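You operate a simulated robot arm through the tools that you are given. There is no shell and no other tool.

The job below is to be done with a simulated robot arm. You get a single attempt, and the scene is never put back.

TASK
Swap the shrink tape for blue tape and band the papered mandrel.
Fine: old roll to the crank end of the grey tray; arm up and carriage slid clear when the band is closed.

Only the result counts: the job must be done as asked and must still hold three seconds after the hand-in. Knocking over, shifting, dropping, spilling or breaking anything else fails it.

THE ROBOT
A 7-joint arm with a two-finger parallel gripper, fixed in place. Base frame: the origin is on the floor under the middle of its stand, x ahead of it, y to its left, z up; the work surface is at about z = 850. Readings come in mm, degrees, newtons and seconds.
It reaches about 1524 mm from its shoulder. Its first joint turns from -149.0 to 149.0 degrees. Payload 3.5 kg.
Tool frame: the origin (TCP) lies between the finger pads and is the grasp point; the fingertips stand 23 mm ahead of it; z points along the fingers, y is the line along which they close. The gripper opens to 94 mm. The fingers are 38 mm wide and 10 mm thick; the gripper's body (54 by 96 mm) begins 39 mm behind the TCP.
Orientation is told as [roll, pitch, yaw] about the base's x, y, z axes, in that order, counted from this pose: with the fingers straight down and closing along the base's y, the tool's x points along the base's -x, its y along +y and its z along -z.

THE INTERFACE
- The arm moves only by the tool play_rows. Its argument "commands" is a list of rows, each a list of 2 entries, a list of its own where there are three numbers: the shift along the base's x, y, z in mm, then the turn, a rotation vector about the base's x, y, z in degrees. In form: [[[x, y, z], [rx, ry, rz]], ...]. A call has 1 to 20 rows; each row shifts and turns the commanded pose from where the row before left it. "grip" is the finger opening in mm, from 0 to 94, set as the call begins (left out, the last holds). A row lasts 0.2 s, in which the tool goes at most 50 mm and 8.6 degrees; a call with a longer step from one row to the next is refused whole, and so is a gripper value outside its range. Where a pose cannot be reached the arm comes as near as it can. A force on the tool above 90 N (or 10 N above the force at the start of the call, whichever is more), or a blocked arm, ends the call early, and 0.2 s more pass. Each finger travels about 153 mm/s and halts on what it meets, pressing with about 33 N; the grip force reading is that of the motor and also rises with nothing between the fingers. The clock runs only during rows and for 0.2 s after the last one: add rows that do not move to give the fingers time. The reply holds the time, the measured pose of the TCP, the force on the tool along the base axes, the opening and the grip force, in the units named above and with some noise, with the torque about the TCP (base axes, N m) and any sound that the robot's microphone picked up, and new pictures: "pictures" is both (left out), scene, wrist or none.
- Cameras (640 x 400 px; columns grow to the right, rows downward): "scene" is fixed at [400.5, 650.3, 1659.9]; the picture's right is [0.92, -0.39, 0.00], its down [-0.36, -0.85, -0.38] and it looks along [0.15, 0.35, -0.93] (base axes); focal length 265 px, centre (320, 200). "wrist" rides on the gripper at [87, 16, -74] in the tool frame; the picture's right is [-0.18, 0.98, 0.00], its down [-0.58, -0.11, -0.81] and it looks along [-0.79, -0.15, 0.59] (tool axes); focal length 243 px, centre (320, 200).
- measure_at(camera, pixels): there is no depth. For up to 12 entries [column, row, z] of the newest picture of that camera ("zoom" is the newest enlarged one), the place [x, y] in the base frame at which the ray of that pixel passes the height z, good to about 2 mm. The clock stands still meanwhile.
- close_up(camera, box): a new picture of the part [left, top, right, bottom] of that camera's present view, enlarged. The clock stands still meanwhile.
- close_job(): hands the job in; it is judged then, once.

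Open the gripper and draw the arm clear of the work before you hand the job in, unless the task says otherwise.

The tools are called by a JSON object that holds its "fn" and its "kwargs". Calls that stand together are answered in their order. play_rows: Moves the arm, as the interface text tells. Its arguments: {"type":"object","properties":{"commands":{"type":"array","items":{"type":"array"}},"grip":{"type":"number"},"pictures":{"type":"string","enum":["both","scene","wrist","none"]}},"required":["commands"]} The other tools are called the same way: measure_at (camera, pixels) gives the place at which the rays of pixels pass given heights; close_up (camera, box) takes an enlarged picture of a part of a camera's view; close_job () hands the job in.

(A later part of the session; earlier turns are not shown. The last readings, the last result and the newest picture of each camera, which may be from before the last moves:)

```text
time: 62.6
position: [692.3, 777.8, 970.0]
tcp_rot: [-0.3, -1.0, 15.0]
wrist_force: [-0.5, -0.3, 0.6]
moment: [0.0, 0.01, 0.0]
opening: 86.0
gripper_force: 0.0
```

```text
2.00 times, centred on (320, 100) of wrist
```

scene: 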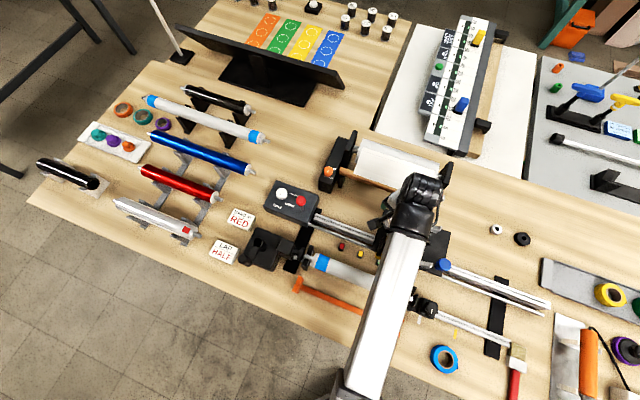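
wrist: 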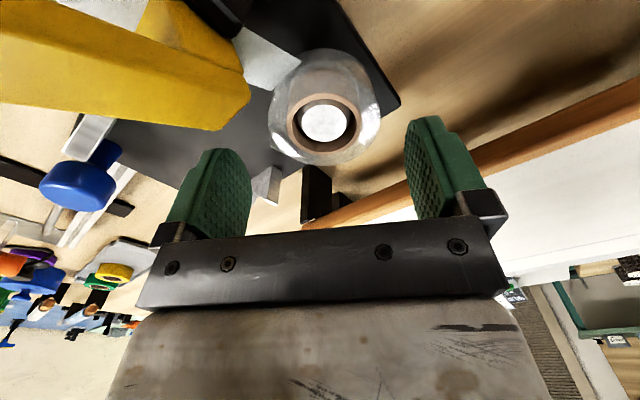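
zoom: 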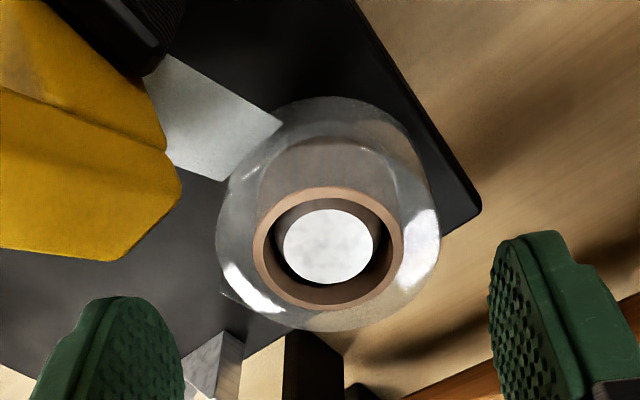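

The roll's ring centre (324,124) is nearly straight below the TCP (expected (320,122)); I correct +2 mm along y and descend to z≈930.

{"fn": "play_rows", "kwargs": {"commands": [[[-0.3, 1.1, -6], [0, 0, 0]], [[-0.3, 1.1, -10], [0, 0, 0]], [[0, 0, -10], [0, 0, 0]], [[0, 0, -8], [0, 0, 0]], [[0, 0, -4], [0, 0, 0]], [[0, 0, -2], [0, 0, 0]], [[0, 0, 0], [0, 0, 0]]], "pictures": "wrist"}}

{"fn": "close_up", "kwargs": {"camera": "wrist", "box": [160, 20, 480, 220]}}

```text
time: 64.2
position: [687.3, 774.5, 953.6]
tcp_rot: [0.5, -2.0, 14.9]
wrist_force: [0.5, 0.0, -0.4]
moment: [-0.01, 0.0, 0.03]
opening: 86.2
gripper_force: 0.1
```

wrist: 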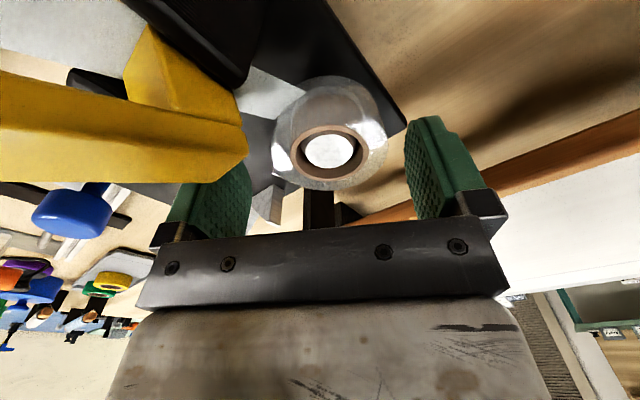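

```text
2.00 times, centred on (320, 120) of wrist
```

zoom: 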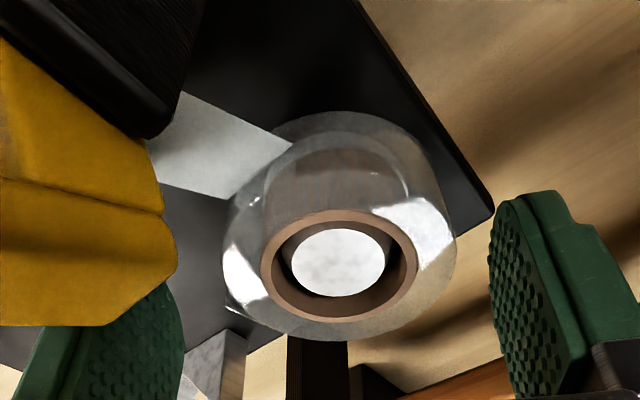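

The tool stopped 24 mm short (z 953 instead of 930) without wrist force, so something on the forearm side is likely touching — probably the bail. I look at the scene before doing anything else.

{"fn": "close_up", "kwargs": {"camera": "scene", "box": [330, 150, 490, 290]}}

{"fn": "close_up", "kwargs": {"camera": "wrist", "box": [0, 0, 320, 240]}}

```text
2.86 times, centred on (410, 220) of scene
```

zoom: 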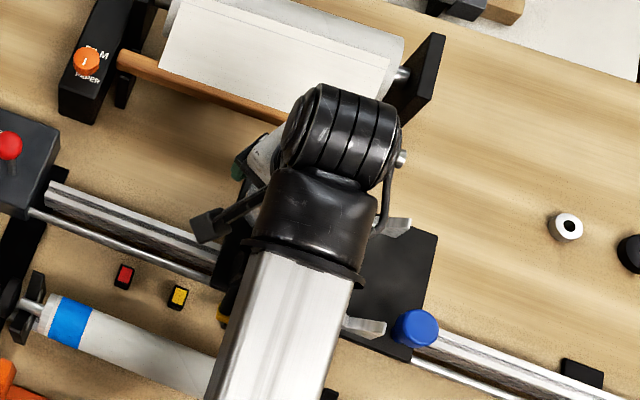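

```text
1.67 times, centred on (160, 120) of wrist
```

zoom: 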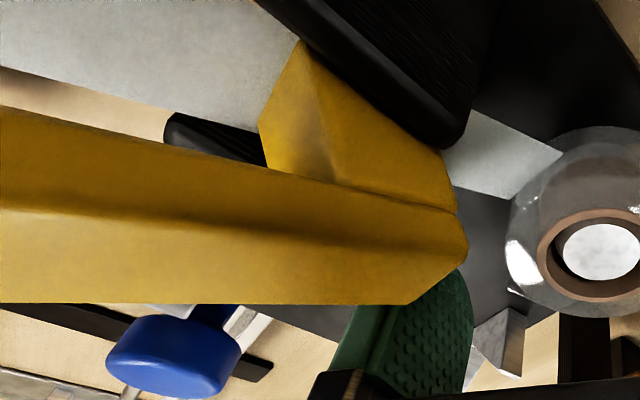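

The black forearm collar overlaps the bail, so I retreat straight up and will lower the presser arm further before taking the roll.

{"fn": "play_rows", "kwargs": {"commands": [[[0, 0, 15], [0, 0, 0]], [[0, 0, 20], [0, 0, 0]], [[0, 0, 25], [0, 0, 0]], [[0, 0, 30], [0, 0, 0]], [[0, 0, 35], [0, 0, 0]], [[0, 0, 35], [0, 0, 0]], [[0, 0, 25], [0, 0, 0]], [[0, 0, 15], [0, 0, 0]], [[0, 0, 0], [0, 0, 0]]], "pictures": "both"}}

```text
time: 66.2
position: [693.0, 780.5, 1130.8]
tcp_rot: [-0.1, -1.0, 15.0]
wrist_force: [0.4, -0.6, 0.0]
moment: [0.0, 0.0, -0.02]
opening: 85.8
gripper_force: 0.1
```

scene: 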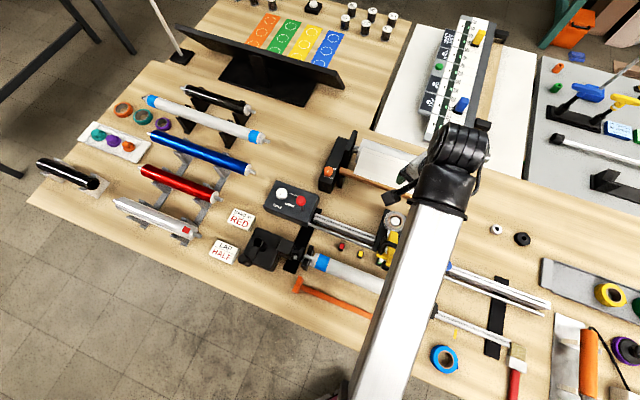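
wrist: 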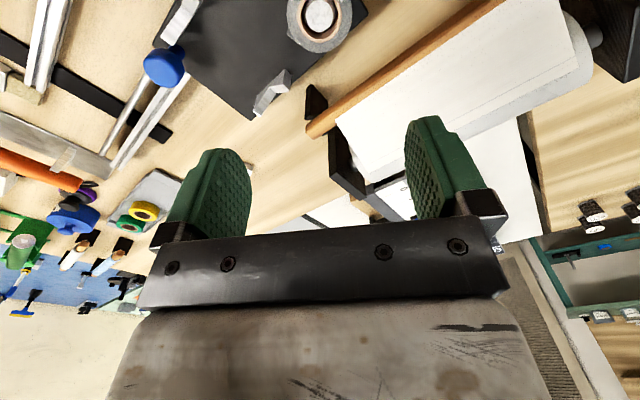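

I go back over the bail with the fingers across v to see where it is now.

{"fn": "play_rows", "kwargs": {"commands": [[[-4, -4, 0], [0, 0, -4]], [[-8, -8, 0], [0, 0, -6.5]], [[-11, -11, 0], [0, 0, -7]], [[-13, -13, 0], [0, 0, -7]], [[-14, -14, 0], [0, 0, -7]], [[-14, -14, 0], [0, 0, -7]], [[-12, -12, 0], [0, 0, -7]], [[-9, -10, 0], [0, 0, -7]], [[-6, -7, 0], [0, 0, -5]], [[-3, -3, 0], [0, 0, -2]], [[0, 0, 0], [0, 0, 0]]], "grip": 40, "pictures": "both"}}

{"fn": "close_up", "kwargs": {"camera": "wrist", "box": [180, 0, 440, 160]}}

{"fn": "close_up", "kwargs": {"camera": "scene", "box": [330, 200, 450, 290]}}

```text
time: 68.6
position: [597.1, 683.4, 1131.0]
tcp_rot: [-0.2, -1.1, -44.7]
wrist_force: [0.5, 0.1, 0.5]
moment: [0.01, 0.01, -0.01]
opening: 40.0
gripper_force: 0.0
```

scene: 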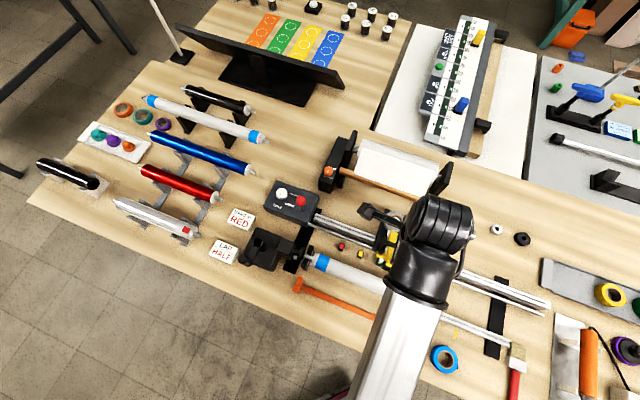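
wrist: 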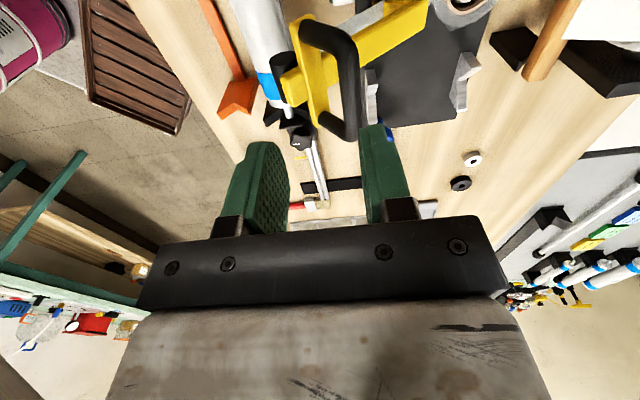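

```text
2.46 times, centred on (310, 80) of wrist
```

zoom: 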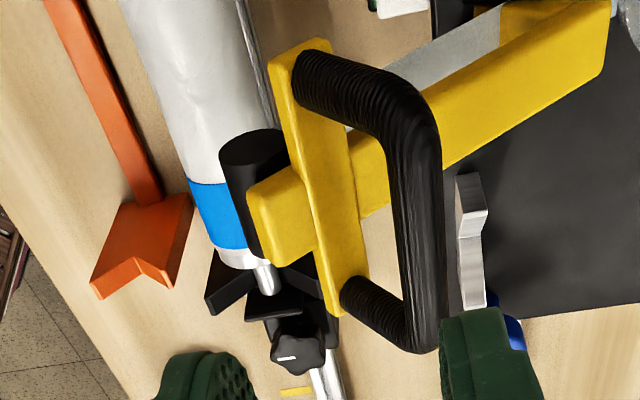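

```text
4.44 times, centred on (390, 245) of scene
```

zoom: 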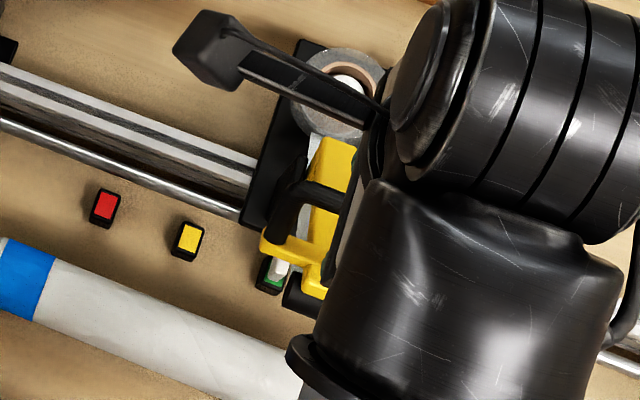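

I measure the bail bar's current place at a few heights along its circle.

{"fn": "measure_at", "kwargs": {"camera": "zoom", "pixels": [[413, 130, 1068], [420, 310, 1068], [416, 220, 1060], [416, 220, 1068], [416, 220, 1075]]}}

```text
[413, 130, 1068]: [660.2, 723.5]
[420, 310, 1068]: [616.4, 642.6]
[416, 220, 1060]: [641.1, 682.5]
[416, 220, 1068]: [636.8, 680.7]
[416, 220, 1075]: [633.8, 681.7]
```

The newest zoom was the scene one, so I repeat with plain wrist pixels.

{"fn": "measure_at", "kwargs": {"camera": "wrist", "pixels": [[347.8, 51.5, 1068], [350.7, 124.7, 1068], [349, 88, 1050], [349, 88, 1060], [349, 88, 1068]]}}

```text
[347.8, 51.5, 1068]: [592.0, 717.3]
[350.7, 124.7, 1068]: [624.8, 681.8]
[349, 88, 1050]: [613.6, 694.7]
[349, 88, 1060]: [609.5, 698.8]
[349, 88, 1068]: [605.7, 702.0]
```

The bar is still at ~37° (v≈924): the forearm jammed nearly radially on it. The forearm slopes down toward the base, so for the roll swap the presser arm is best fully down (its original pose). I align over the bar with a 22 mm opening.

{"fn": "play_rows", "kwargs": {"commands": [[[3, 4, 0], [0, 0, 0]], [[5, 6, -5], [0, 0, 0]], [[2.9, 4.5, -10], [0, 0, 0]], [[0, 0, -10], [0, 0, 0]], [[0, 0, -5], [0, 0, 0]], [[0, 0, 0], [0, 0, 0]]], "grip": 22, "pictures": "wrist"}}

{"fn": "close_up", "kwargs": {"camera": "wrist", "box": [200, 40, 440, 200]}}

```text
time: 70.0
position: [608.5, 699.3, 1100.2]
tcp_rot: [-0.2, -0.9, -44.4]
wrist_force: [0.0, -0.1, 0.5]
moment: [-0.01, -0.02, -0.01]
opening: 22.0
gripper_force: 0.0
```

wrist: 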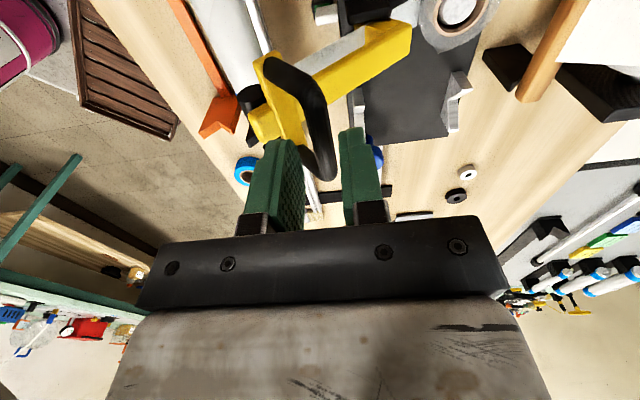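

```text
2.50 times, centred on (320, 120) of wrist
```

zoom: 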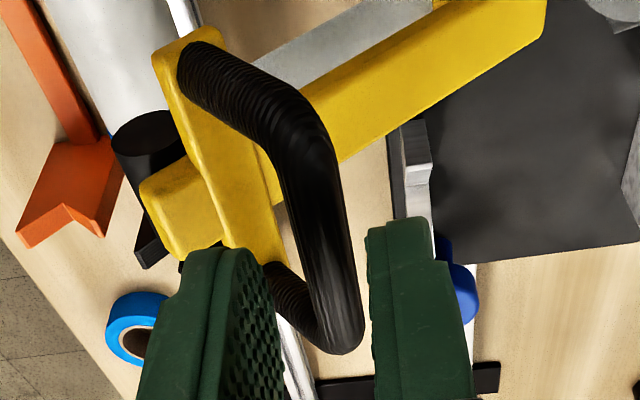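

The bar is exactly under the TCP (col 320 at row 135). I lower 35 mm and close on it.

{"fn": "play_rows", "kwargs": {"commands": [[[0, 0, -6], [0, 0, 0]], [[0, 0, -10], [0, 0, 0]], [[0, 0, -10], [0, 0, 0]], [[0, 0, -6], [0, 0, 0]], [[0, 0, -3], [0, 0, 0]], [[0, 0, 0], [0, 0, 0]]], "pictures": "none"}}

{"fn": "play_rows", "kwargs": {"commands": [[[0, 0, 0], [0, 0, 0]], [[0, 0, 0], [0, 0, 0]], [[0, 0, 0], [0, 0, 0]]], "grip": 0, "pictures": "wrist"}}

```text
time: 71.4
position: [609.3, 699.5, 1064.7]
tcp_rot: [-0.2, -1.0, -44.5]
wrist_force: [0.1, 0.0, 0.4]
moment: [0.02, -0.02, 0.01]
opening: 22.0
gripper_force: 0.1
```

```text
time: 72.2
position: [609.4, 698.7, 1064.4]
tcp_rot: [-0.1, -1.0, -44.7]
wrist_force: [-0.2, 0.1, 0.0]
moment: [0.11, 0.11, -1.77]
opening: 11.8
gripper_force: 45.3
```

wrist: 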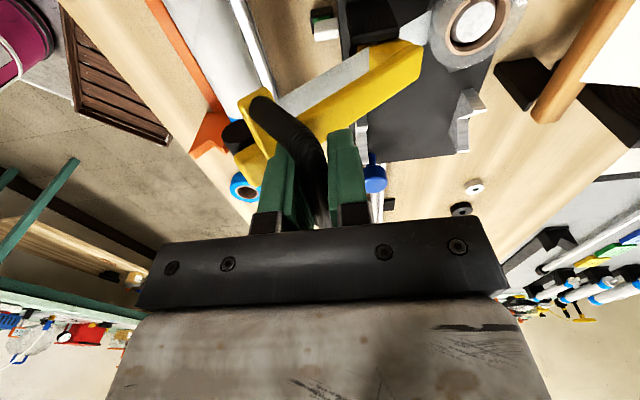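

I follow the arc down to about 2° above the resting pose (tape roller just off the mandrel).

{"fn": "play_rows", "kwargs": {"commands": [[[-3.3, -3.35, -1.7], [0, 0, 0]], [[-3.3, -3.35, -1.8], [0, 0, 0]], [[-6.45, -6.55, -4.1], [0, 0, 0]], [[-6.1, -6.2, -4.9], [0, 0, 0]], [[-5.85, -5.9, -5.6], [0, 0, 0]], [[-5.55, -5.6, -6.2], [0, 0, 0]], [[-5.2, -5.25, -6.9], [0, 0, 0]], [[-4.7, -4.8, -7.4], [0, 0, 0]], [[-1.75, -1.75, -3], [0, 0, 0]], [[-1.7, -1.75, -3.1], [0, 0, 0]], [[0, 0, 0], [0, 0, 0]]], "pictures": "wrist"}}

```text
time: 74.6
position: [565.2, 652.9, 1019.0]
tcp_rot: [-0.2, -1.1, -44.6]
wrist_force: [5.6, 5.6, -6.1]
moment: [0.07, 0.08, -1.09]
opening: 10.9
gripper_force: 45.3
```

wrist: 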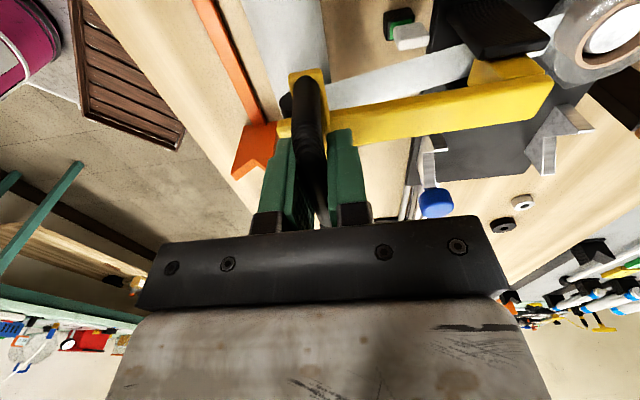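

The arm is nearly down. I release and raise straight up.

{"fn": "play_rows", "kwargs": {"commands": [[[0, 0, 0], [0, 0, 0]], [[0, 0, 0], [0, 0, 0]], [[0, 0, 6], [0, 0, 0]], [[0, 0, 15], [0, 0, 0]], [[0, 0, 22], [0, 0, 0]], [[0, 0, 25], [0, 0, 0]], [[0, 0, 25], [0, 0, 0]], [[0, 0, 15], [0, 0, 0]], [[0, 0, 6], [0, 0, 0]], [[0, 0, 0], [0, 0, 0]]], "grip": 50, "pictures": "wrist"}}

```text
time: 76.8
position: [565.2, 652.7, 1136.1]
tcp_rot: [-0.2, -0.9, -44.6]
wrist_force: [0.8, 0.9, -0.3]
moment: [-0.01, 0.0, -0.06]
opening: 49.9
gripper_force: 0.0
```

wrist: 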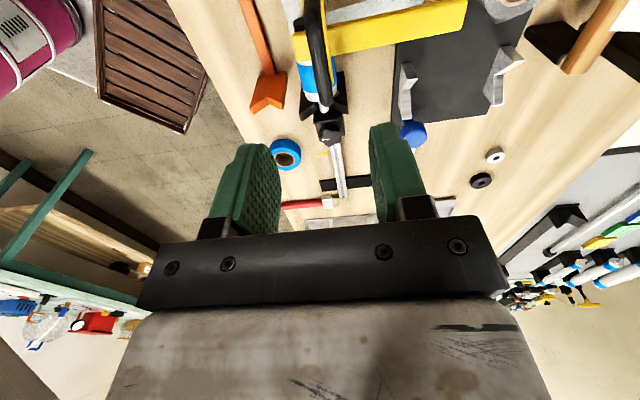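

Now I move over the roll with yaw +45° (fingers on the ±u sides), staying high.

{"fn": "play_rows", "kwargs": {"commands": [[[3, 3, 0], [0, 0, 3]], [[6, 6, 0], [0, 0, 6]], [[9, 9, 0], [0, 0, 7]], [[10, 10, 0], [0, 0, 7]], [[10, 10, 0], [0, 0, 7]], [[10, 10, 0], [0, 0, 7]], [[10, 10, 0], [0, 0, 7]], [[10, 10, 0], [0, 0, 7]], [[10, 10, 0], [0, 0, 7]], [[10, 10, 0], [0, 0, 7]], [[10, 10, 0], [0, 0, 7]], [[10, 10, 0], [0, 0, 7]], [[9, 9, 0], [0, 0, 6]], [[6, 6, 0], [0, 0, 4]], [[3, 4, 0], [0, 0, 0.6]], [[0, 0, 0], [0, 0, 0]]], "grip": 86, "pictures": "both"}}

```text
time: 80.2
position: [690.9, 781.6, 1134.5]
tcp_rot: [-0.2, -1.0, 45.1]
wrist_force: [-0.8, 0.1, 0.4]
moment: [-0.02, -0.04, 0.01]
opening: 86.0
gripper_force: 0.1
```

scene: 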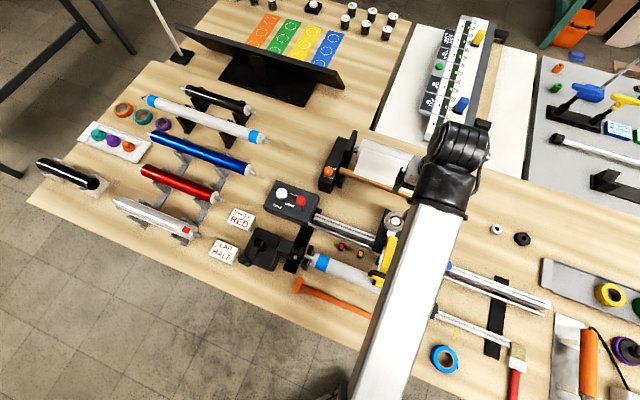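
wrist: 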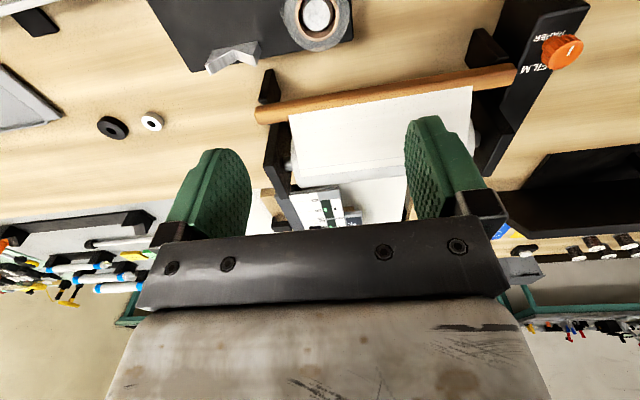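

I descend to z≈975 with a 5° lean, checking position readings for any blocking.

{"fn": "play_rows", "kwargs": {"commands": [[[0.5, -0.8, -10], [0, 0, 0]], [[0.4, -0.7, -20], [0.9, -0.9, 0]], [[0, 0, -28], [0.9, -0.9, 0]], [[0, 0, -30], [0.9, -0.9, 0]], [[0, 0, -28], [0.9, -0.8, 0]], [[0, 0, -22], [0, 0, 0]], [[0, 0, -14], [0, 0, 0]], [[0, 0, -7], [0, 0, 0]], [[0, 0, 0], [0, 0, 0]]], "pictures": "wrist"}}

{"fn": "close_up", "kwargs": {"camera": "wrist", "box": [160, 20, 480, 220]}}

```text
time: 82.2
position: [691.8, 782.5, 975.4]
tcp_rot: [-0.1, -6.0, 45.1]
wrist_force: [-0.2, 0.0, -0.6]
moment: [0.01, -0.03, -0.01]
opening: 86.1
gripper_force: 0.0
```

wrist: 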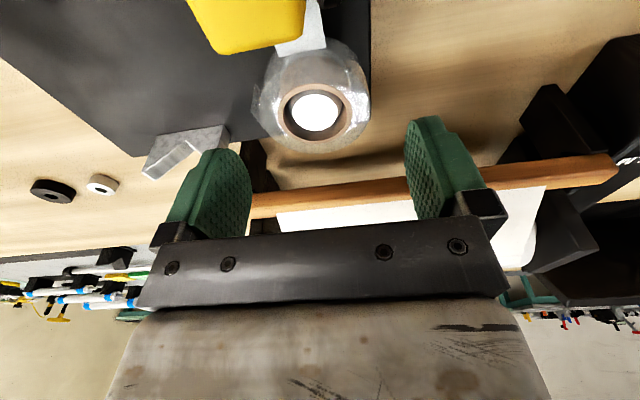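

```text
2.00 times, centred on (320, 120) of wrist
```

zoom: 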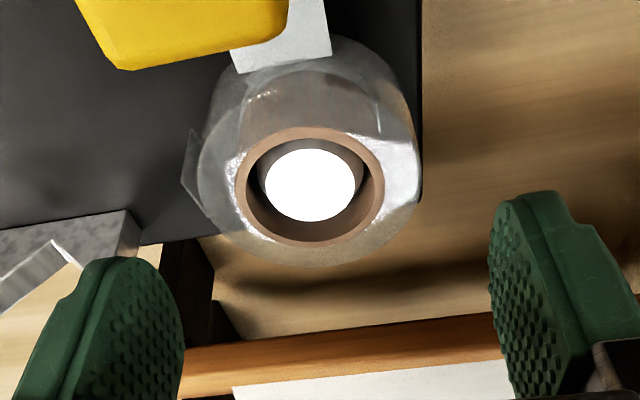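

No blocking so far. I measure the roll's ring centre from this view at its top height.

{"fn": "measure_at", "kwargs": {"camera": "wrist", "pixels": [[315, 112.5, 923], [315, 112.5, 925], [277, 112, 923], [353, 112, 923]]}}

```text
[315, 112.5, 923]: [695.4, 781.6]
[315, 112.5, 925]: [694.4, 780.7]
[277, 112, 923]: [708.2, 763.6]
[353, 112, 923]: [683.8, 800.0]
```

Roll centre at (695,781); I correct by (2.7,−1.5) and descend in small steps, watching the measured height.

{"fn": "play_rows", "kwargs": {"commands": [[[1.4, -0.8, -5], [0, 0, 0]], [[1.3, -0.7, -7], [0, 0, 0]], [[0, 0, -6], [0, 0, 0]], [[0, 0, -3], [0, 0, 0]], [[0, 0, 0], [0, 0, 0]]], "pictures": "none"}}

{"fn": "play_rows", "kwargs": {"commands": [[[0, 0, -4], [0, 0, 0]], [[0, 0, -3], [0, 0, 0]], [[0, 0, 0], [0, 0, 0]]], "pictures": "none"}}

{"fn": "play_rows", "kwargs": {"commands": [[[0, 0, -3], [0, 0, 0]], [[0, 0, -2], [0, 0, 0]], [[0, 0, 0], [0, 0, 0]]], "pictures": "both"}}

```text
time: 83.4
position: [694.6, 779.2, 955.2]
tcp_rot: [-0.1, -6.1, 45.1]
wrist_force: [-0.9, 0.1, 0.6]
moment: [0.02, 0.01, -0.04]
opening: 86.1
gripper_force: 0.1
```

```text
time: 84.2
position: [694.1, 778.7, 947.3]
tcp_rot: [-0.1, -6.0, 45.1]
wrist_force: [0.2, 0.2, -0.8]
moment: [0.0, -0.02, 0.02]
opening: 86.0
gripper_force: 0.1
```

```text
time: 85.0
position: [695.4, 778.6, 942.5]
tcp_rot: [0.0, -6.0, 45.1]
wrist_force: [0.3, -0.1, -1.2]
moment: [-0.01, -0.01, 0.0]
opening: 85.8
gripper_force: 0.0
```

scene: 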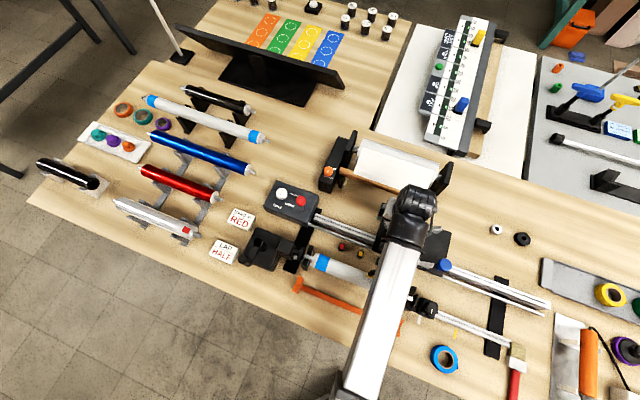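
wrist: 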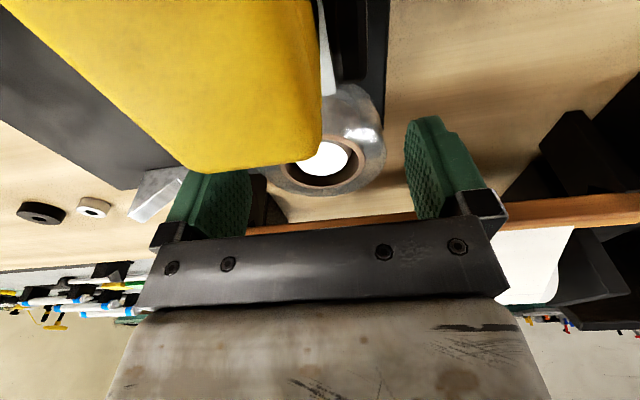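

No blocking at 942. I go down 6 mm more and then close on the roll.

{"fn": "play_rows", "kwargs": {"commands": [[[0, 0.7, -3], [0, 0, 0]], [[0, 0.6, -3], [0, 0, 0]], [[0, 0, 0], [0, 0, 0]]], "pictures": "none"}}

{"fn": "play_rows", "kwargs": {"commands": [[[0, 0, 0], [0, 0, 0]], [[0, 0, 0], [0, 0, 0]], [[0, 0, 0], [0, 0, 0]]], "grip": 40, "pictures": "wrist"}}

```text
time: 85.8
position: [695.0, 780.8, 936.2]
tcp_rot: [-0.1, -6.0, 45.1]
wrist_force: [0.4, 0.7, -0.3]
moment: [0.03, 0.04, 0.0]
opening: 85.8
gripper_force: 0.1
```

```text
time: 86.6
position: [695.4, 780.0, 935.4]
tcp_rot: [0.0, -6.0, 45.1]
wrist_force: [-0.2, 0.0, -0.2]
moment: [0.0, -0.03, 0.05]
opening: 58.9
gripper_force: 33.7
```

wrist: 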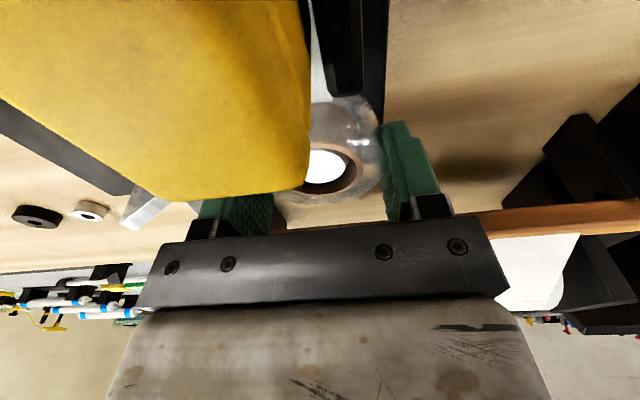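

The roll is held (opening 58.9). I lift straight up slowly.

{"fn": "play_rows", "kwargs": {"commands": [[[0, 0, 3], [0, 0, 0]], [[0, 0, 5], [0, 0, 0]], [[0, 0, 7], [0, 0, 0]], [[0, 0, 10], [0, 0, 0]], [[0, 0, 10], [0, 0, 0]], [[0, 0, 10], [0, 0, 0]], [[0, 0, 5], [0, 0, 0]], [[0, 0, 0], [0, 0, 0]]], "pictures": "both"}}

```text
time: 88.4
position: [693.4, 779.5, 987.1]
tcp_rot: [-0.1, -6.0, 45.2]
wrist_force: [0.2, 1.0, -0.7]
moment: [0.0, 0.01, -0.03]
opening: 58.8
gripper_force: 32.8
```

scene: 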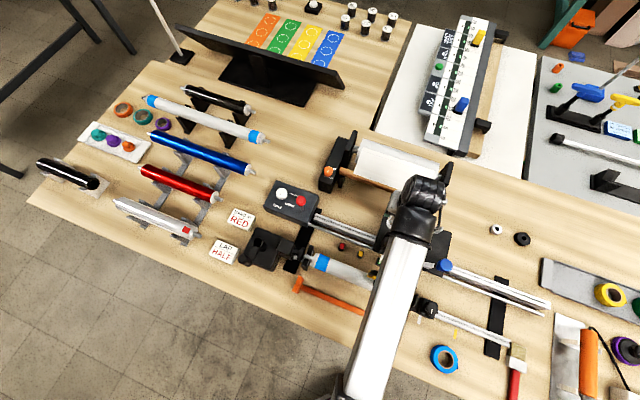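
wrist: 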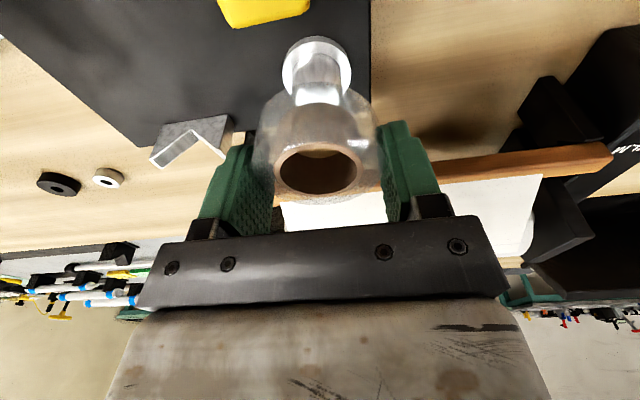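

The roll is off its spindle. I lift further, level the tool, then carry it toward the tray.

{"fn": "play_rows", "kwargs": {"commands": [[[0, 0, 12], [0, 0, 0]], [[0, 0, 20], [-0.9, 0.9, 0]], [[0, 0, 25], [-0.9, 0.9, 0]], [[0, 0, 25], [-0.9, 0.9, 0]], [[0, 0, 20], [-0.9, 0.9, 0]], [[0, 0, 10], [0, 0, 0]], [[0, 0, 0], [0, 0, 0]]], "pictures": "none"}}

{"fn": "play_rows", "kwargs": {"commands": [[[8, -7, 0], [0, 0, 0]], [[16, -14, 0], [0, 0, 0]], [[24, -21, 0], [0, 0, 0]], [[28, -24, 0], [0, 0, 0]], [[30, -26, 0], [0, 0, 0]], [[30, -26, 0], [0, 0, 0]], [[30, -26, 0], [0, 0, 0]], [[30, -26, 0], [0, 0, 0]], [[30, -26, 0], [0, 0, 0]], [[30, -26, 0], [0, 0, 0]], [[30, -26, 0], [0, 0, 0]], [[30, -26, 0], [0, 0, 0]], [[28, -24, 0], [0, 0, 0]], [[24, -21, 0], [0, 0, 0]], [[20, -17, 0], [0, 0, 0]], [[14, -12, 0], [0, 0, 0]], [[6, -5, 0], [0, 0, 0]], [[0, 0, 0], [0, 0, 0]]], "pictures": "both"}}

```text
time: 90.0
position: [696.6, 779.0, 1101.3]
tcp_rot: [-0.1, -0.9, 45.1]
wrist_force: [0.4, -0.2, -0.4]
moment: [-0.01, 0.0, 0.01]
opening: 58.8
gripper_force: 33.5
```

```text
time: 93.8
position: [1103.2, 427.3, 1097.2]
tcp_rot: [-0.1, -0.9, 45.1]
wrist_force: [0.1, -0.1, -0.5]
moment: [-0.03, 0.01, -0.02]
opening: 59.0
gripper_force: 32.4
```

scene: 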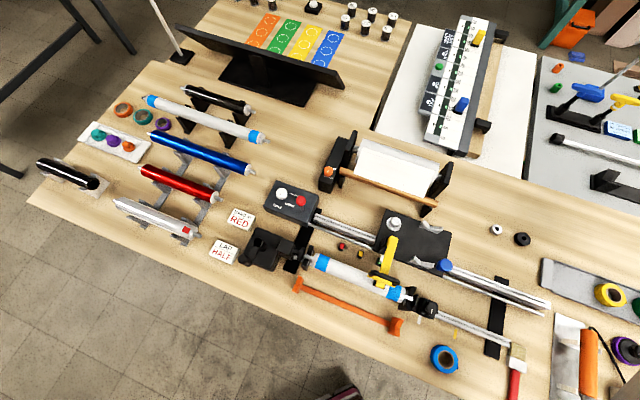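
wrist: 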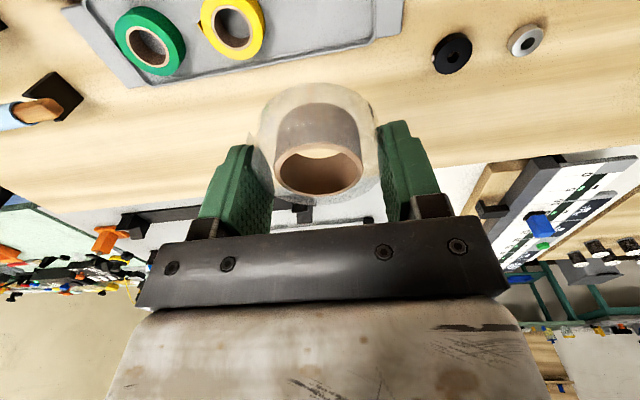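

The scene view is now clear of the arm. I take close-ups of carriage/spindle, the tray and machine for accurate measuring.

{"fn": "close_up", "kwargs": {"camera": "scene", "box": [360, 195, 460, 300]}}

{"fn": "close_up", "kwargs": {"camera": "scene", "box": [530, 250, 640, 325]}}

{"fn": "close_up", "kwargs": {"camera": "scene", "box": [300, 225, 420, 310]}}

{"fn": "measure_at", "kwargs": {"camera": "wrist", "pixels": [[402, 30, 856], [375, 50, 856], [232, 22, 876], [375, 0, 856], [120, 85, 856], [213, 8, 856]]}}

```text
3.81 times, centred on (410, 248) of scene
```

zoom: 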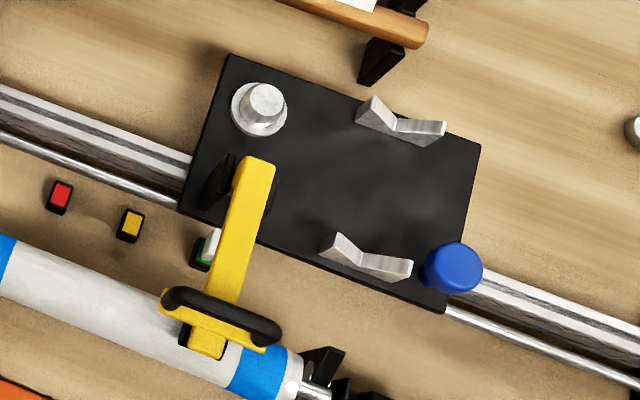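

```text
5.33 times, centred on (585, 288) of scene
```

zoom: 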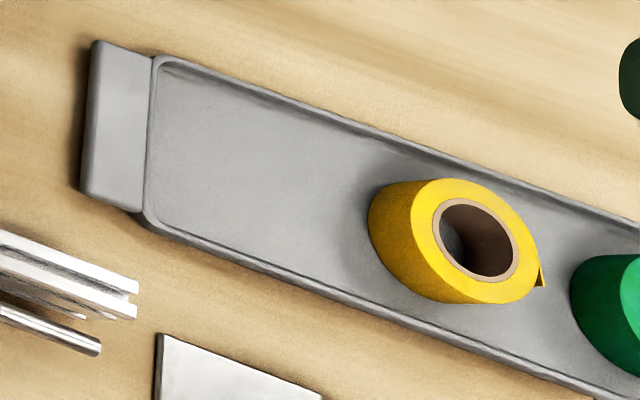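

```text
4.71 times, centred on (360, 268) of scene
```

zoom: 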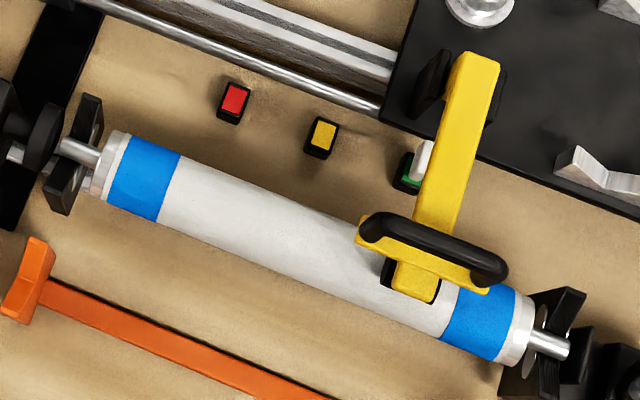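

```text
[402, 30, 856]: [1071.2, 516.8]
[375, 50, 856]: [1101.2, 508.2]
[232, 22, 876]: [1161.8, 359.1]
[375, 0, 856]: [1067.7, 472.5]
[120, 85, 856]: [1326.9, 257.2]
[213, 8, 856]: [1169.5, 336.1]
```

Tray spot confirmed (yellow roll at ~(1164,361)). I lower to z≈905 first.

{"fn": "play_rows", "kwargs": {"commands": [[[-0.5, -0.5, -10], [0, 0, 0]], [[-0.5, -0.5, -22], [0, 0, 0]], [[0, 0, -30], [0, 0, 0]], [[0, 0, -32], [0, 0, 0]], [[0, 0, -32], [0, 0, 0]], [[0, 0, -28], [0, 0, 0]], [[0, 0, -20], [0, 0, 0]], [[0, 0, -12], [0, 0, 0]], [[0, 0, -6], [0, 0, 0]], [[0, 0, 0], [0, 0, 0]]], "pictures": "both"}}

{"fn": "close_up", "kwargs": {"camera": "scene", "box": [500, 230, 640, 330]}}

```text
time: 96.0
position: [1102.7, 426.8, 906.5]
tcp_rot: [0.0, -1.0, 45.1]
wrist_force: [0.1, 0.8, -0.8]
moment: [0.03, 0.02, 0.03]
opening: 59.1
gripper_force: 33.1
```

scene: 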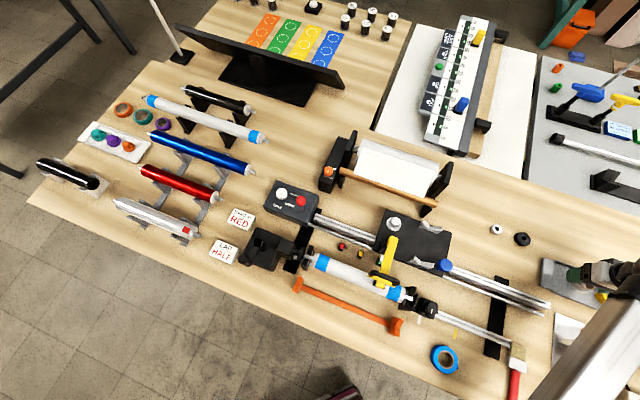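
wrist: 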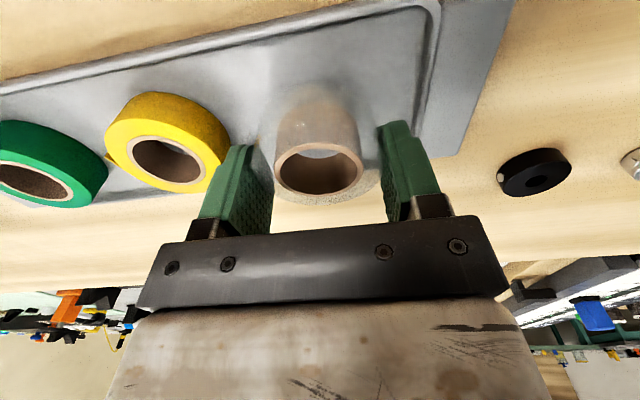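

```text
4.00 times, centred on (570, 280) of scene
```

zoom: 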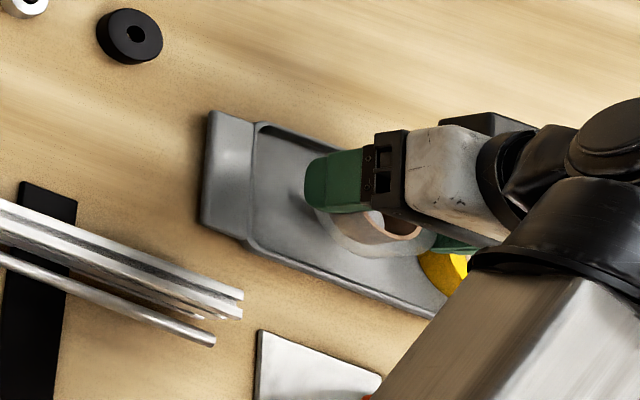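

Roll hovers over the tray's crank end. I lower in small steps watching for contact force.

{"fn": "play_rows", "kwargs": {"commands": [[[0, 0, -3], [0, 0, 0]], [[0, 0, -3], [0, 0, 0]], [[0, 0, -2], [0, 0, 0]], [[0, 0, 0], [0, 0, 0]]], "pictures": "none"}}

{"fn": "play_rows", "kwargs": {"commands": [[[0, 0, -2], [0, 0, 0]], [[0, 0, -2], [0, 0, 0]], [[0, 0, 0], [0, 0, 0]]], "pictures": "none"}}

{"fn": "play_rows", "kwargs": {"commands": [[[0, 0, -2], [0, 0, 0]], [[0, 0, 0], [0, 0, 0]]], "pictures": "wrist"}}

```text
time: 97.0
position: [1101.9, 425.6, 898.5]
tcp_rot: [-0.1, -1.0, 45.1]
wrist_force: [0.4, 0.1, -0.5]
moment: [0.01, -0.01, 0.03]
opening: 59.0
gripper_force: 32.6
```

```text
time: 97.8
position: [1103.9, 425.7, 893.8]
tcp_rot: [-0.1, -0.9, 45.1]
wrist_force: [0.1, -0.9, -0.7]
moment: [-0.07, -0.02, 0.01]
opening: 58.9
gripper_force: 33.0
```

```text
time: 98.4
position: [1102.5, 424.3, 892.8]
tcp_rot: [-0.1, -0.9, 45.1]
wrist_force: [-0.2, 0.8, -0.1]
moment: [-0.02, 0.01, -0.02]
opening: 58.9
gripper_force: 33.1
```

wrist: 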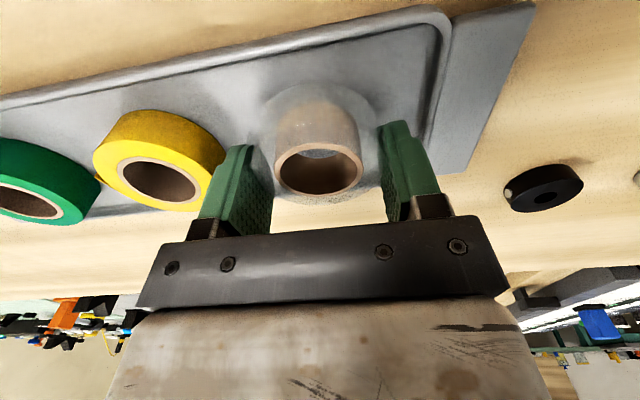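

No contact yet at 892. I continue in 2 mm steps.

{"fn": "play_rows", "kwargs": {"commands": [[[0, 0, -2], [0, 0, 0]], [[0, 0, 0], [0, 0, 0]]], "pictures": "none"}}

{"fn": "play_rows", "kwargs": {"commands": [[[0, 0, -2], [0, 0, 0]], [[0, 0, 0], [0, 0, 0]]], "pictures": "none"}}

{"fn": "play_rows", "kwargs": {"commands": [[[0, 0, -1.5], [0, 0, 0]], [[0, 0, 0], [0, 0, 0]]], "pictures": "none"}}

```text
time: 99.0
position: [1103.2, 425.4, 890.5]
tcp_rot: [-0.2, -0.8, 45.2]
wrist_force: [-0.3, -0.2, 0.1]
moment: [-0.01, 0.0, 0.01]
opening: 59.1
gripper_force: 33.0
```

```text
time: 99.6
position: [1100.9, 423.8, 887.4]
tcp_rot: [0.0, -0.8, 45.1]
wrist_force: [-0.3, -0.8, -0.9]
moment: [0.0, 0.02, -0.03]
opening: 59.0
gripper_force: 32.7
```

```text
time: 100.2
position: [1102.3, 425.2, 887.0]
tcp_rot: [-0.1, -0.9, 45.2]
wrist_force: [0.3, -0.1, -1.1]
moment: [0.01, -0.03, -0.03]
opening: 59.1
gripper_force: 33.0
```

Still free at 887; I keep stepping down gently.

{"fn": "play_rows", "kwargs": {"commands": [[[0, 0, -1.5], [0, 0, 0]], [[0, 0, 0], [0, 0, 0]]], "pictures": "none"}}

{"fn": "play_rows", "kwargs": {"commands": [[[0, 0, -1.5], [0, 0, 0]], [[0, 0, 0], [0, 0, 0]]], "pictures": "none"}}

{"fn": "play_rows", "kwargs": {"commands": [[[0, 0, -1.5], [0, 0, 0]], [[0, 0, 0], [0, 0, 0]]], "pictures": "wrist"}}

```text
time: 100.8
position: [1102.4, 426.6, 885.8]
tcp_rot: [-0.1, -0.9, 45.1]
wrist_force: [0.0, -1.1, 0.4]
moment: [0.01, 0.0, -0.01]
opening: 58.9
gripper_force: 32.9
```

```text
time: 101.4
position: [1102.4, 425.5, 884.2]
tcp_rot: [-0.1, -1.0, 45.1]
wrist_force: [0.3, -0.5, 6.4]
moment: [0.11, -0.08, -0.05]
opening: 59.0
gripper_force: 33.2
```

```text
time: 102.0
position: [1101.9, 425.0, 883.3]
tcp_rot: [-0.2, -1.0, 45.0]
wrist_force: [-1.6, -2.4, 17.0]
moment: [0.27, -0.24, 0.0]
opening: 58.8
gripper_force: 33.1
```

wrist: 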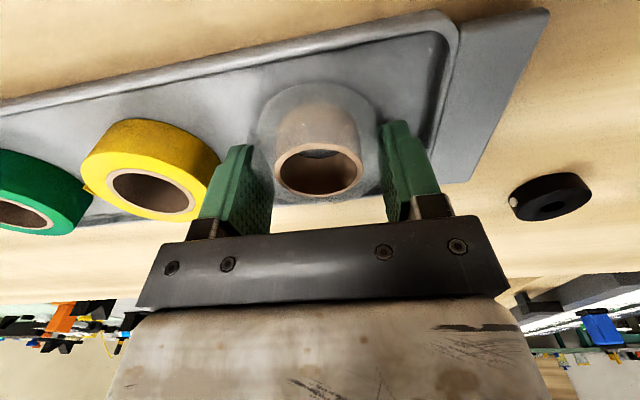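

Contact at z≈884 (17 N now). I ease up 1 mm and open just to 70.

{"fn": "play_rows", "kwargs": {"commands": [[[0, 0, 1.5], [0, 0, 0]], [[0, 0, 0], [0, 0, 0]]], "pictures": "none"}}

{"fn": "play_rows", "kwargs": {"commands": [[[0, 0, 0], [0, 0, 0]], [[0, 0, 0], [0, 0, 0]]], "grip": 70, "pictures": "none"}}

{"fn": "play_rows", "kwargs": {"commands": [[[0, 0, 5], [0, 0, 0]], [[0, 0, 12], [0, 0, 0]], [[0, 0, 20], [0, 0, 0]], [[0, 0, 28], [0, 0, 0]], [[0, 0, 30], [0, 0, 0]], [[0, 0, 30], [0, 0, 0]], [[0, 0, 30], [0, 0, 0]], [[0, 0, 20], [0, 0, 0]], [[0, 0, 10], [0, 0, 0]], [[0, 0, 0], [0, 0, 0]]], "pictures": "both"}}

```text
time: 102.6
position: [1101.1, 426.8, 883.8]
tcp_rot: [-0.1, -1.0, 45.2]
wrist_force: [1.7, -0.5, 6.4]
moment: [0.15, -0.19, -0.09]
opening: 59.3
gripper_force: 33.1
```

```text
time: 103.2
position: [1102.5, 426.2, 883.1]
tcp_rot: [0.0, -0.9, 45.1]
wrist_force: [-0.2, -1.3, -0.4]
moment: [0.03, -0.02, 0.03]
opening: 70.1
gripper_force: 0.0
```

```text
time: 105.4
position: [1103.0, 426.9, 1067.3]
tcp_rot: [0.0, -1.0, 45.1]
wrist_force: [-0.5, -0.1, 0.7]
moment: [0.01, 0.04, -0.01]
opening: 70.2
gripper_force: 0.0
```

scene: 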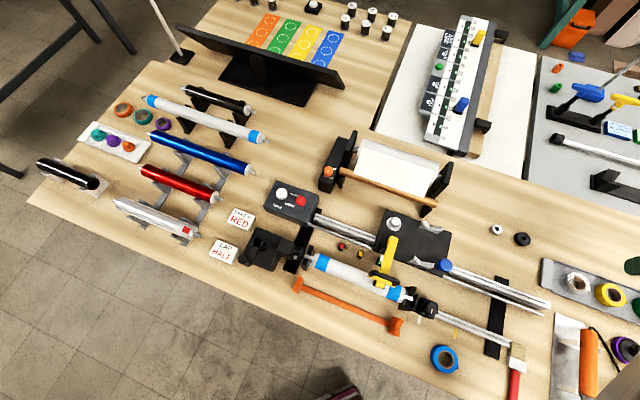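
wrist: 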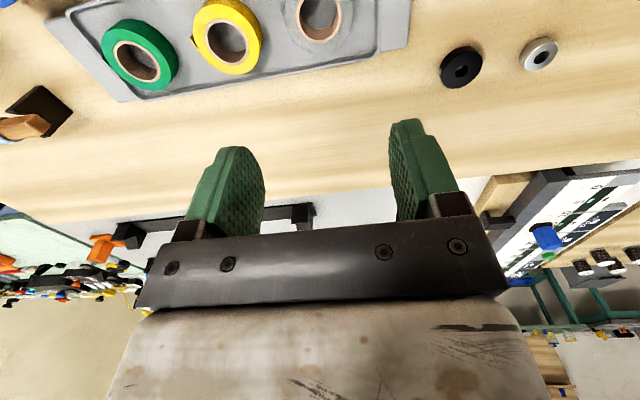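

The old roll stands on the tray's crank end. Now I measure the blue roll and the bench's front edge before fetching it.

{"fn": "measure_at", "kwargs": {"camera": "scene", "pixels": [[445.9, 359.7, 872], [445.9, 359.7, 874], [433.8, 359, 872], [457.8, 359, 872], [445, 398, 850], [300, 332, 850], [398, 328, 870], [424, 306, 930], [455, 333, 851]]}}

{"fn": "close_up", "kwargs": {"camera": "scene", "box": [530, 250, 640, 325]}}

```text
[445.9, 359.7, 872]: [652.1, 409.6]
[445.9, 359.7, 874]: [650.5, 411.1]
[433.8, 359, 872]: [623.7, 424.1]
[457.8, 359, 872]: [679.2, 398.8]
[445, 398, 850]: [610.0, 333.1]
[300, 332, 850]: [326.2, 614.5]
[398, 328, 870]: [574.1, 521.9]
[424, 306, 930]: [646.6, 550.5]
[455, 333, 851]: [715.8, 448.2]
```

```text
5.33 times, centred on (585, 288) of scene
```

zoom: 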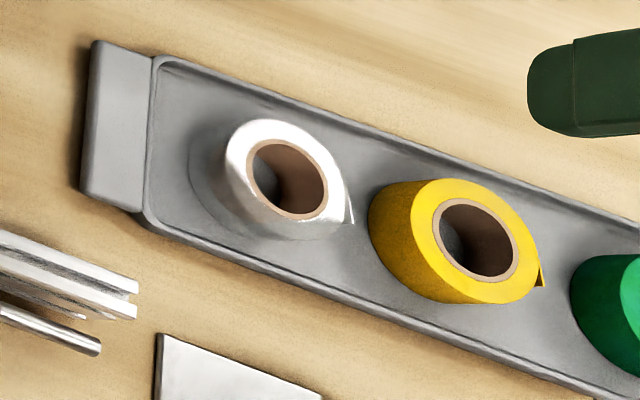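

Blue roll centre at (652,410), radius ≈30; bench front edge is at v≈666. I travel there at height.

{"fn": "play_rows", "kwargs": {"commands": [[[-8, 0, 0], [0, 0, 0]], [[-18, -1, 0], [0, 0, 0]], [[-26, -1, 0], [0, 0, 0]], [[-30, -1, 0], [0, 0, 0]], [[-30, -1, 0], [0, 0, 0]], [[-30, -1, 0], [0, 0, 0]], [[-30, -1, 0], [0, 0, 0]], [[-30, -1, 0], [0, 0, 0]], [[-30, -1, 0], [0, 0, 0]], [[-30, -1, 0], [0, 0, 0]], [[-30, -1, 0], [0, 0, 0]], [[-30, -1, 0], [0, 0, 0]], [[-30, -1, 0], [0, 0, 0]], [[-28, -1, 0], [0, 0, 0]], [[-25, -1, 0], [0, 0, 0]], [[-22, -1, 0], [0, 0, 0]], [[-16, -1, 0], [0, 0, 0]], [[-8, 0, 0], [0, 0, 0]], [[0, 0, 0], [0, 0, 0]]], "grip": 84, "pictures": "both"}}

```text
time: 109.4
position: [651.7, 409.7, 1067.9]
tcp_rot: [-0.1, -1.1, 45.2]
wrist_force: [27.1, -13.0, -44.5]
moment: [3.49, -1.34, 2.48]
opening: 84.2
gripper_force: 0.0
```

scene: 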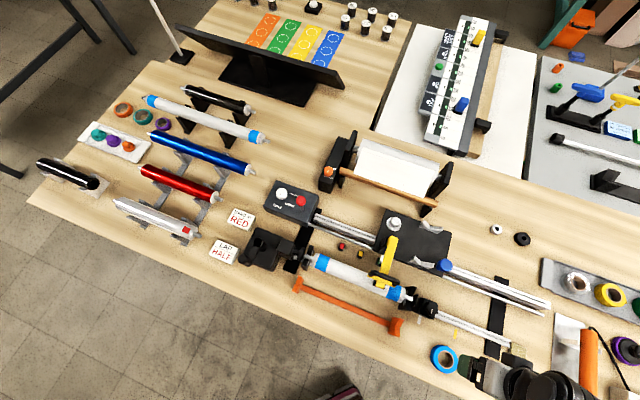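
wrist: 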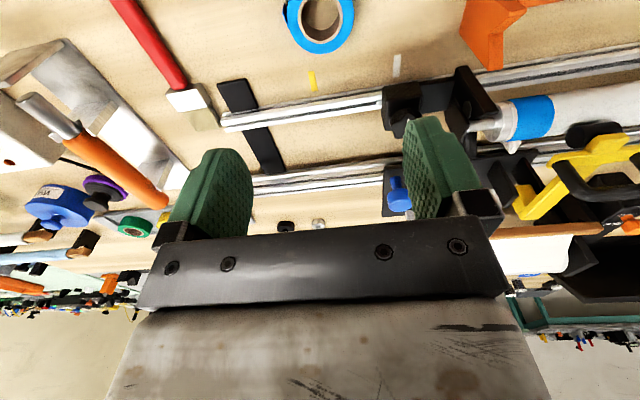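

A sizeable wrist force (27,−13,−44 N) shows the camera/gripper pressing on the robot's own forearm in this folded pose. I back out along +x right away.

{"fn": "play_rows", "kwargs": {"commands": [[[12, 1, 0], [0, 0, 0]], [[20, 2, 0], [0, 0, 0]], [[25, 2, 0], [0, 0, 0]], [[25, 2, 0], [0, 0, 0]], [[15, 1, 0], [0, 0, 0]], [[0, 0, 0], [0, 0, 0]]], "pictures": "scene"}}

```text
time: 110.8
position: [747.6, 416.8, 1070.4]
tcp_rot: [-0.2, -1.0, 45.1]
wrist_force: [0.3, -0.2, 0.2]
moment: [-0.01, -0.02, 0.02]
opening: 84.0
gripper_force: 0.1
```

scene: 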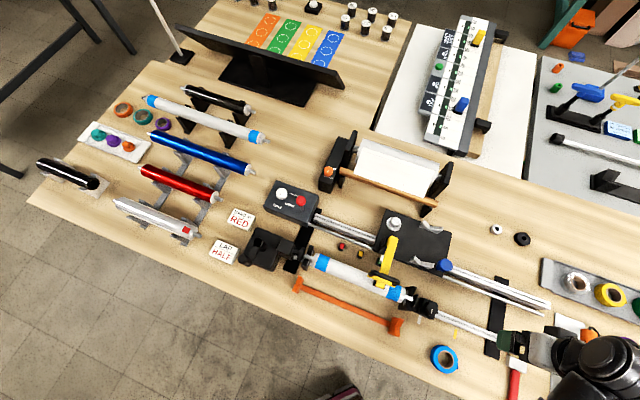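

Force gone. I yaw the tool −90° here so that the camera points away from the forearm.

{"fn": "play_rows", "kwargs": {"commands": [[[0, 0, 0], [0, 0, -4]], [[0, 0, 0], [0, 0, -7]], [[0, 0, 0], [0, 0, -7]], [[0, 0, 0], [0, 0, -7]], [[0, 0, 0], [0, 0, -7]], [[0, 0, 0], [0, 0, -7]], [[0, 0, 0], [0, 0, -7]], [[0, 0, 0], [0, 0, -7]], [[0, 0, 0], [0, 0, -7]], [[0, 0, 0], [0, 0, -7]], [[0, 0, 0], [0, 0, -7]], [[0, 0, 0], [0, 0, -7]], [[0, 0, 0], [0, 0, -6]], [[0, 0, 0], [0, 0, -3]], [[0, 0, 0], [0, 0, 0]]], "pictures": "wrist"}}

```text
time: 114.0
position: [747.5, 417.6, 1070.0]
tcp_rot: [-0.1, -0.9, -45.0]
wrist_force: [0.2, -0.7, -0.6]
moment: [0.01, 0.02, 0.01]
opening: 84.0
gripper_force: 0.1
```

wrist: 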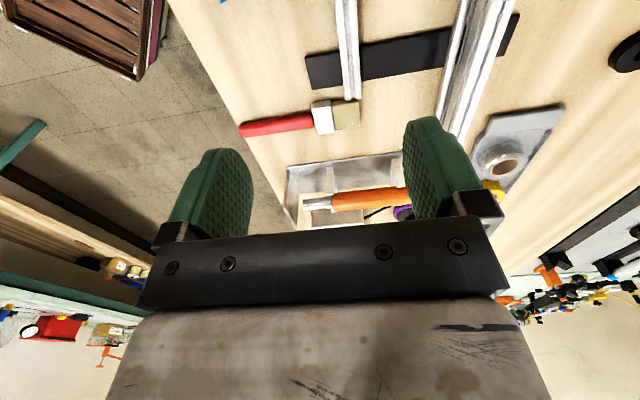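

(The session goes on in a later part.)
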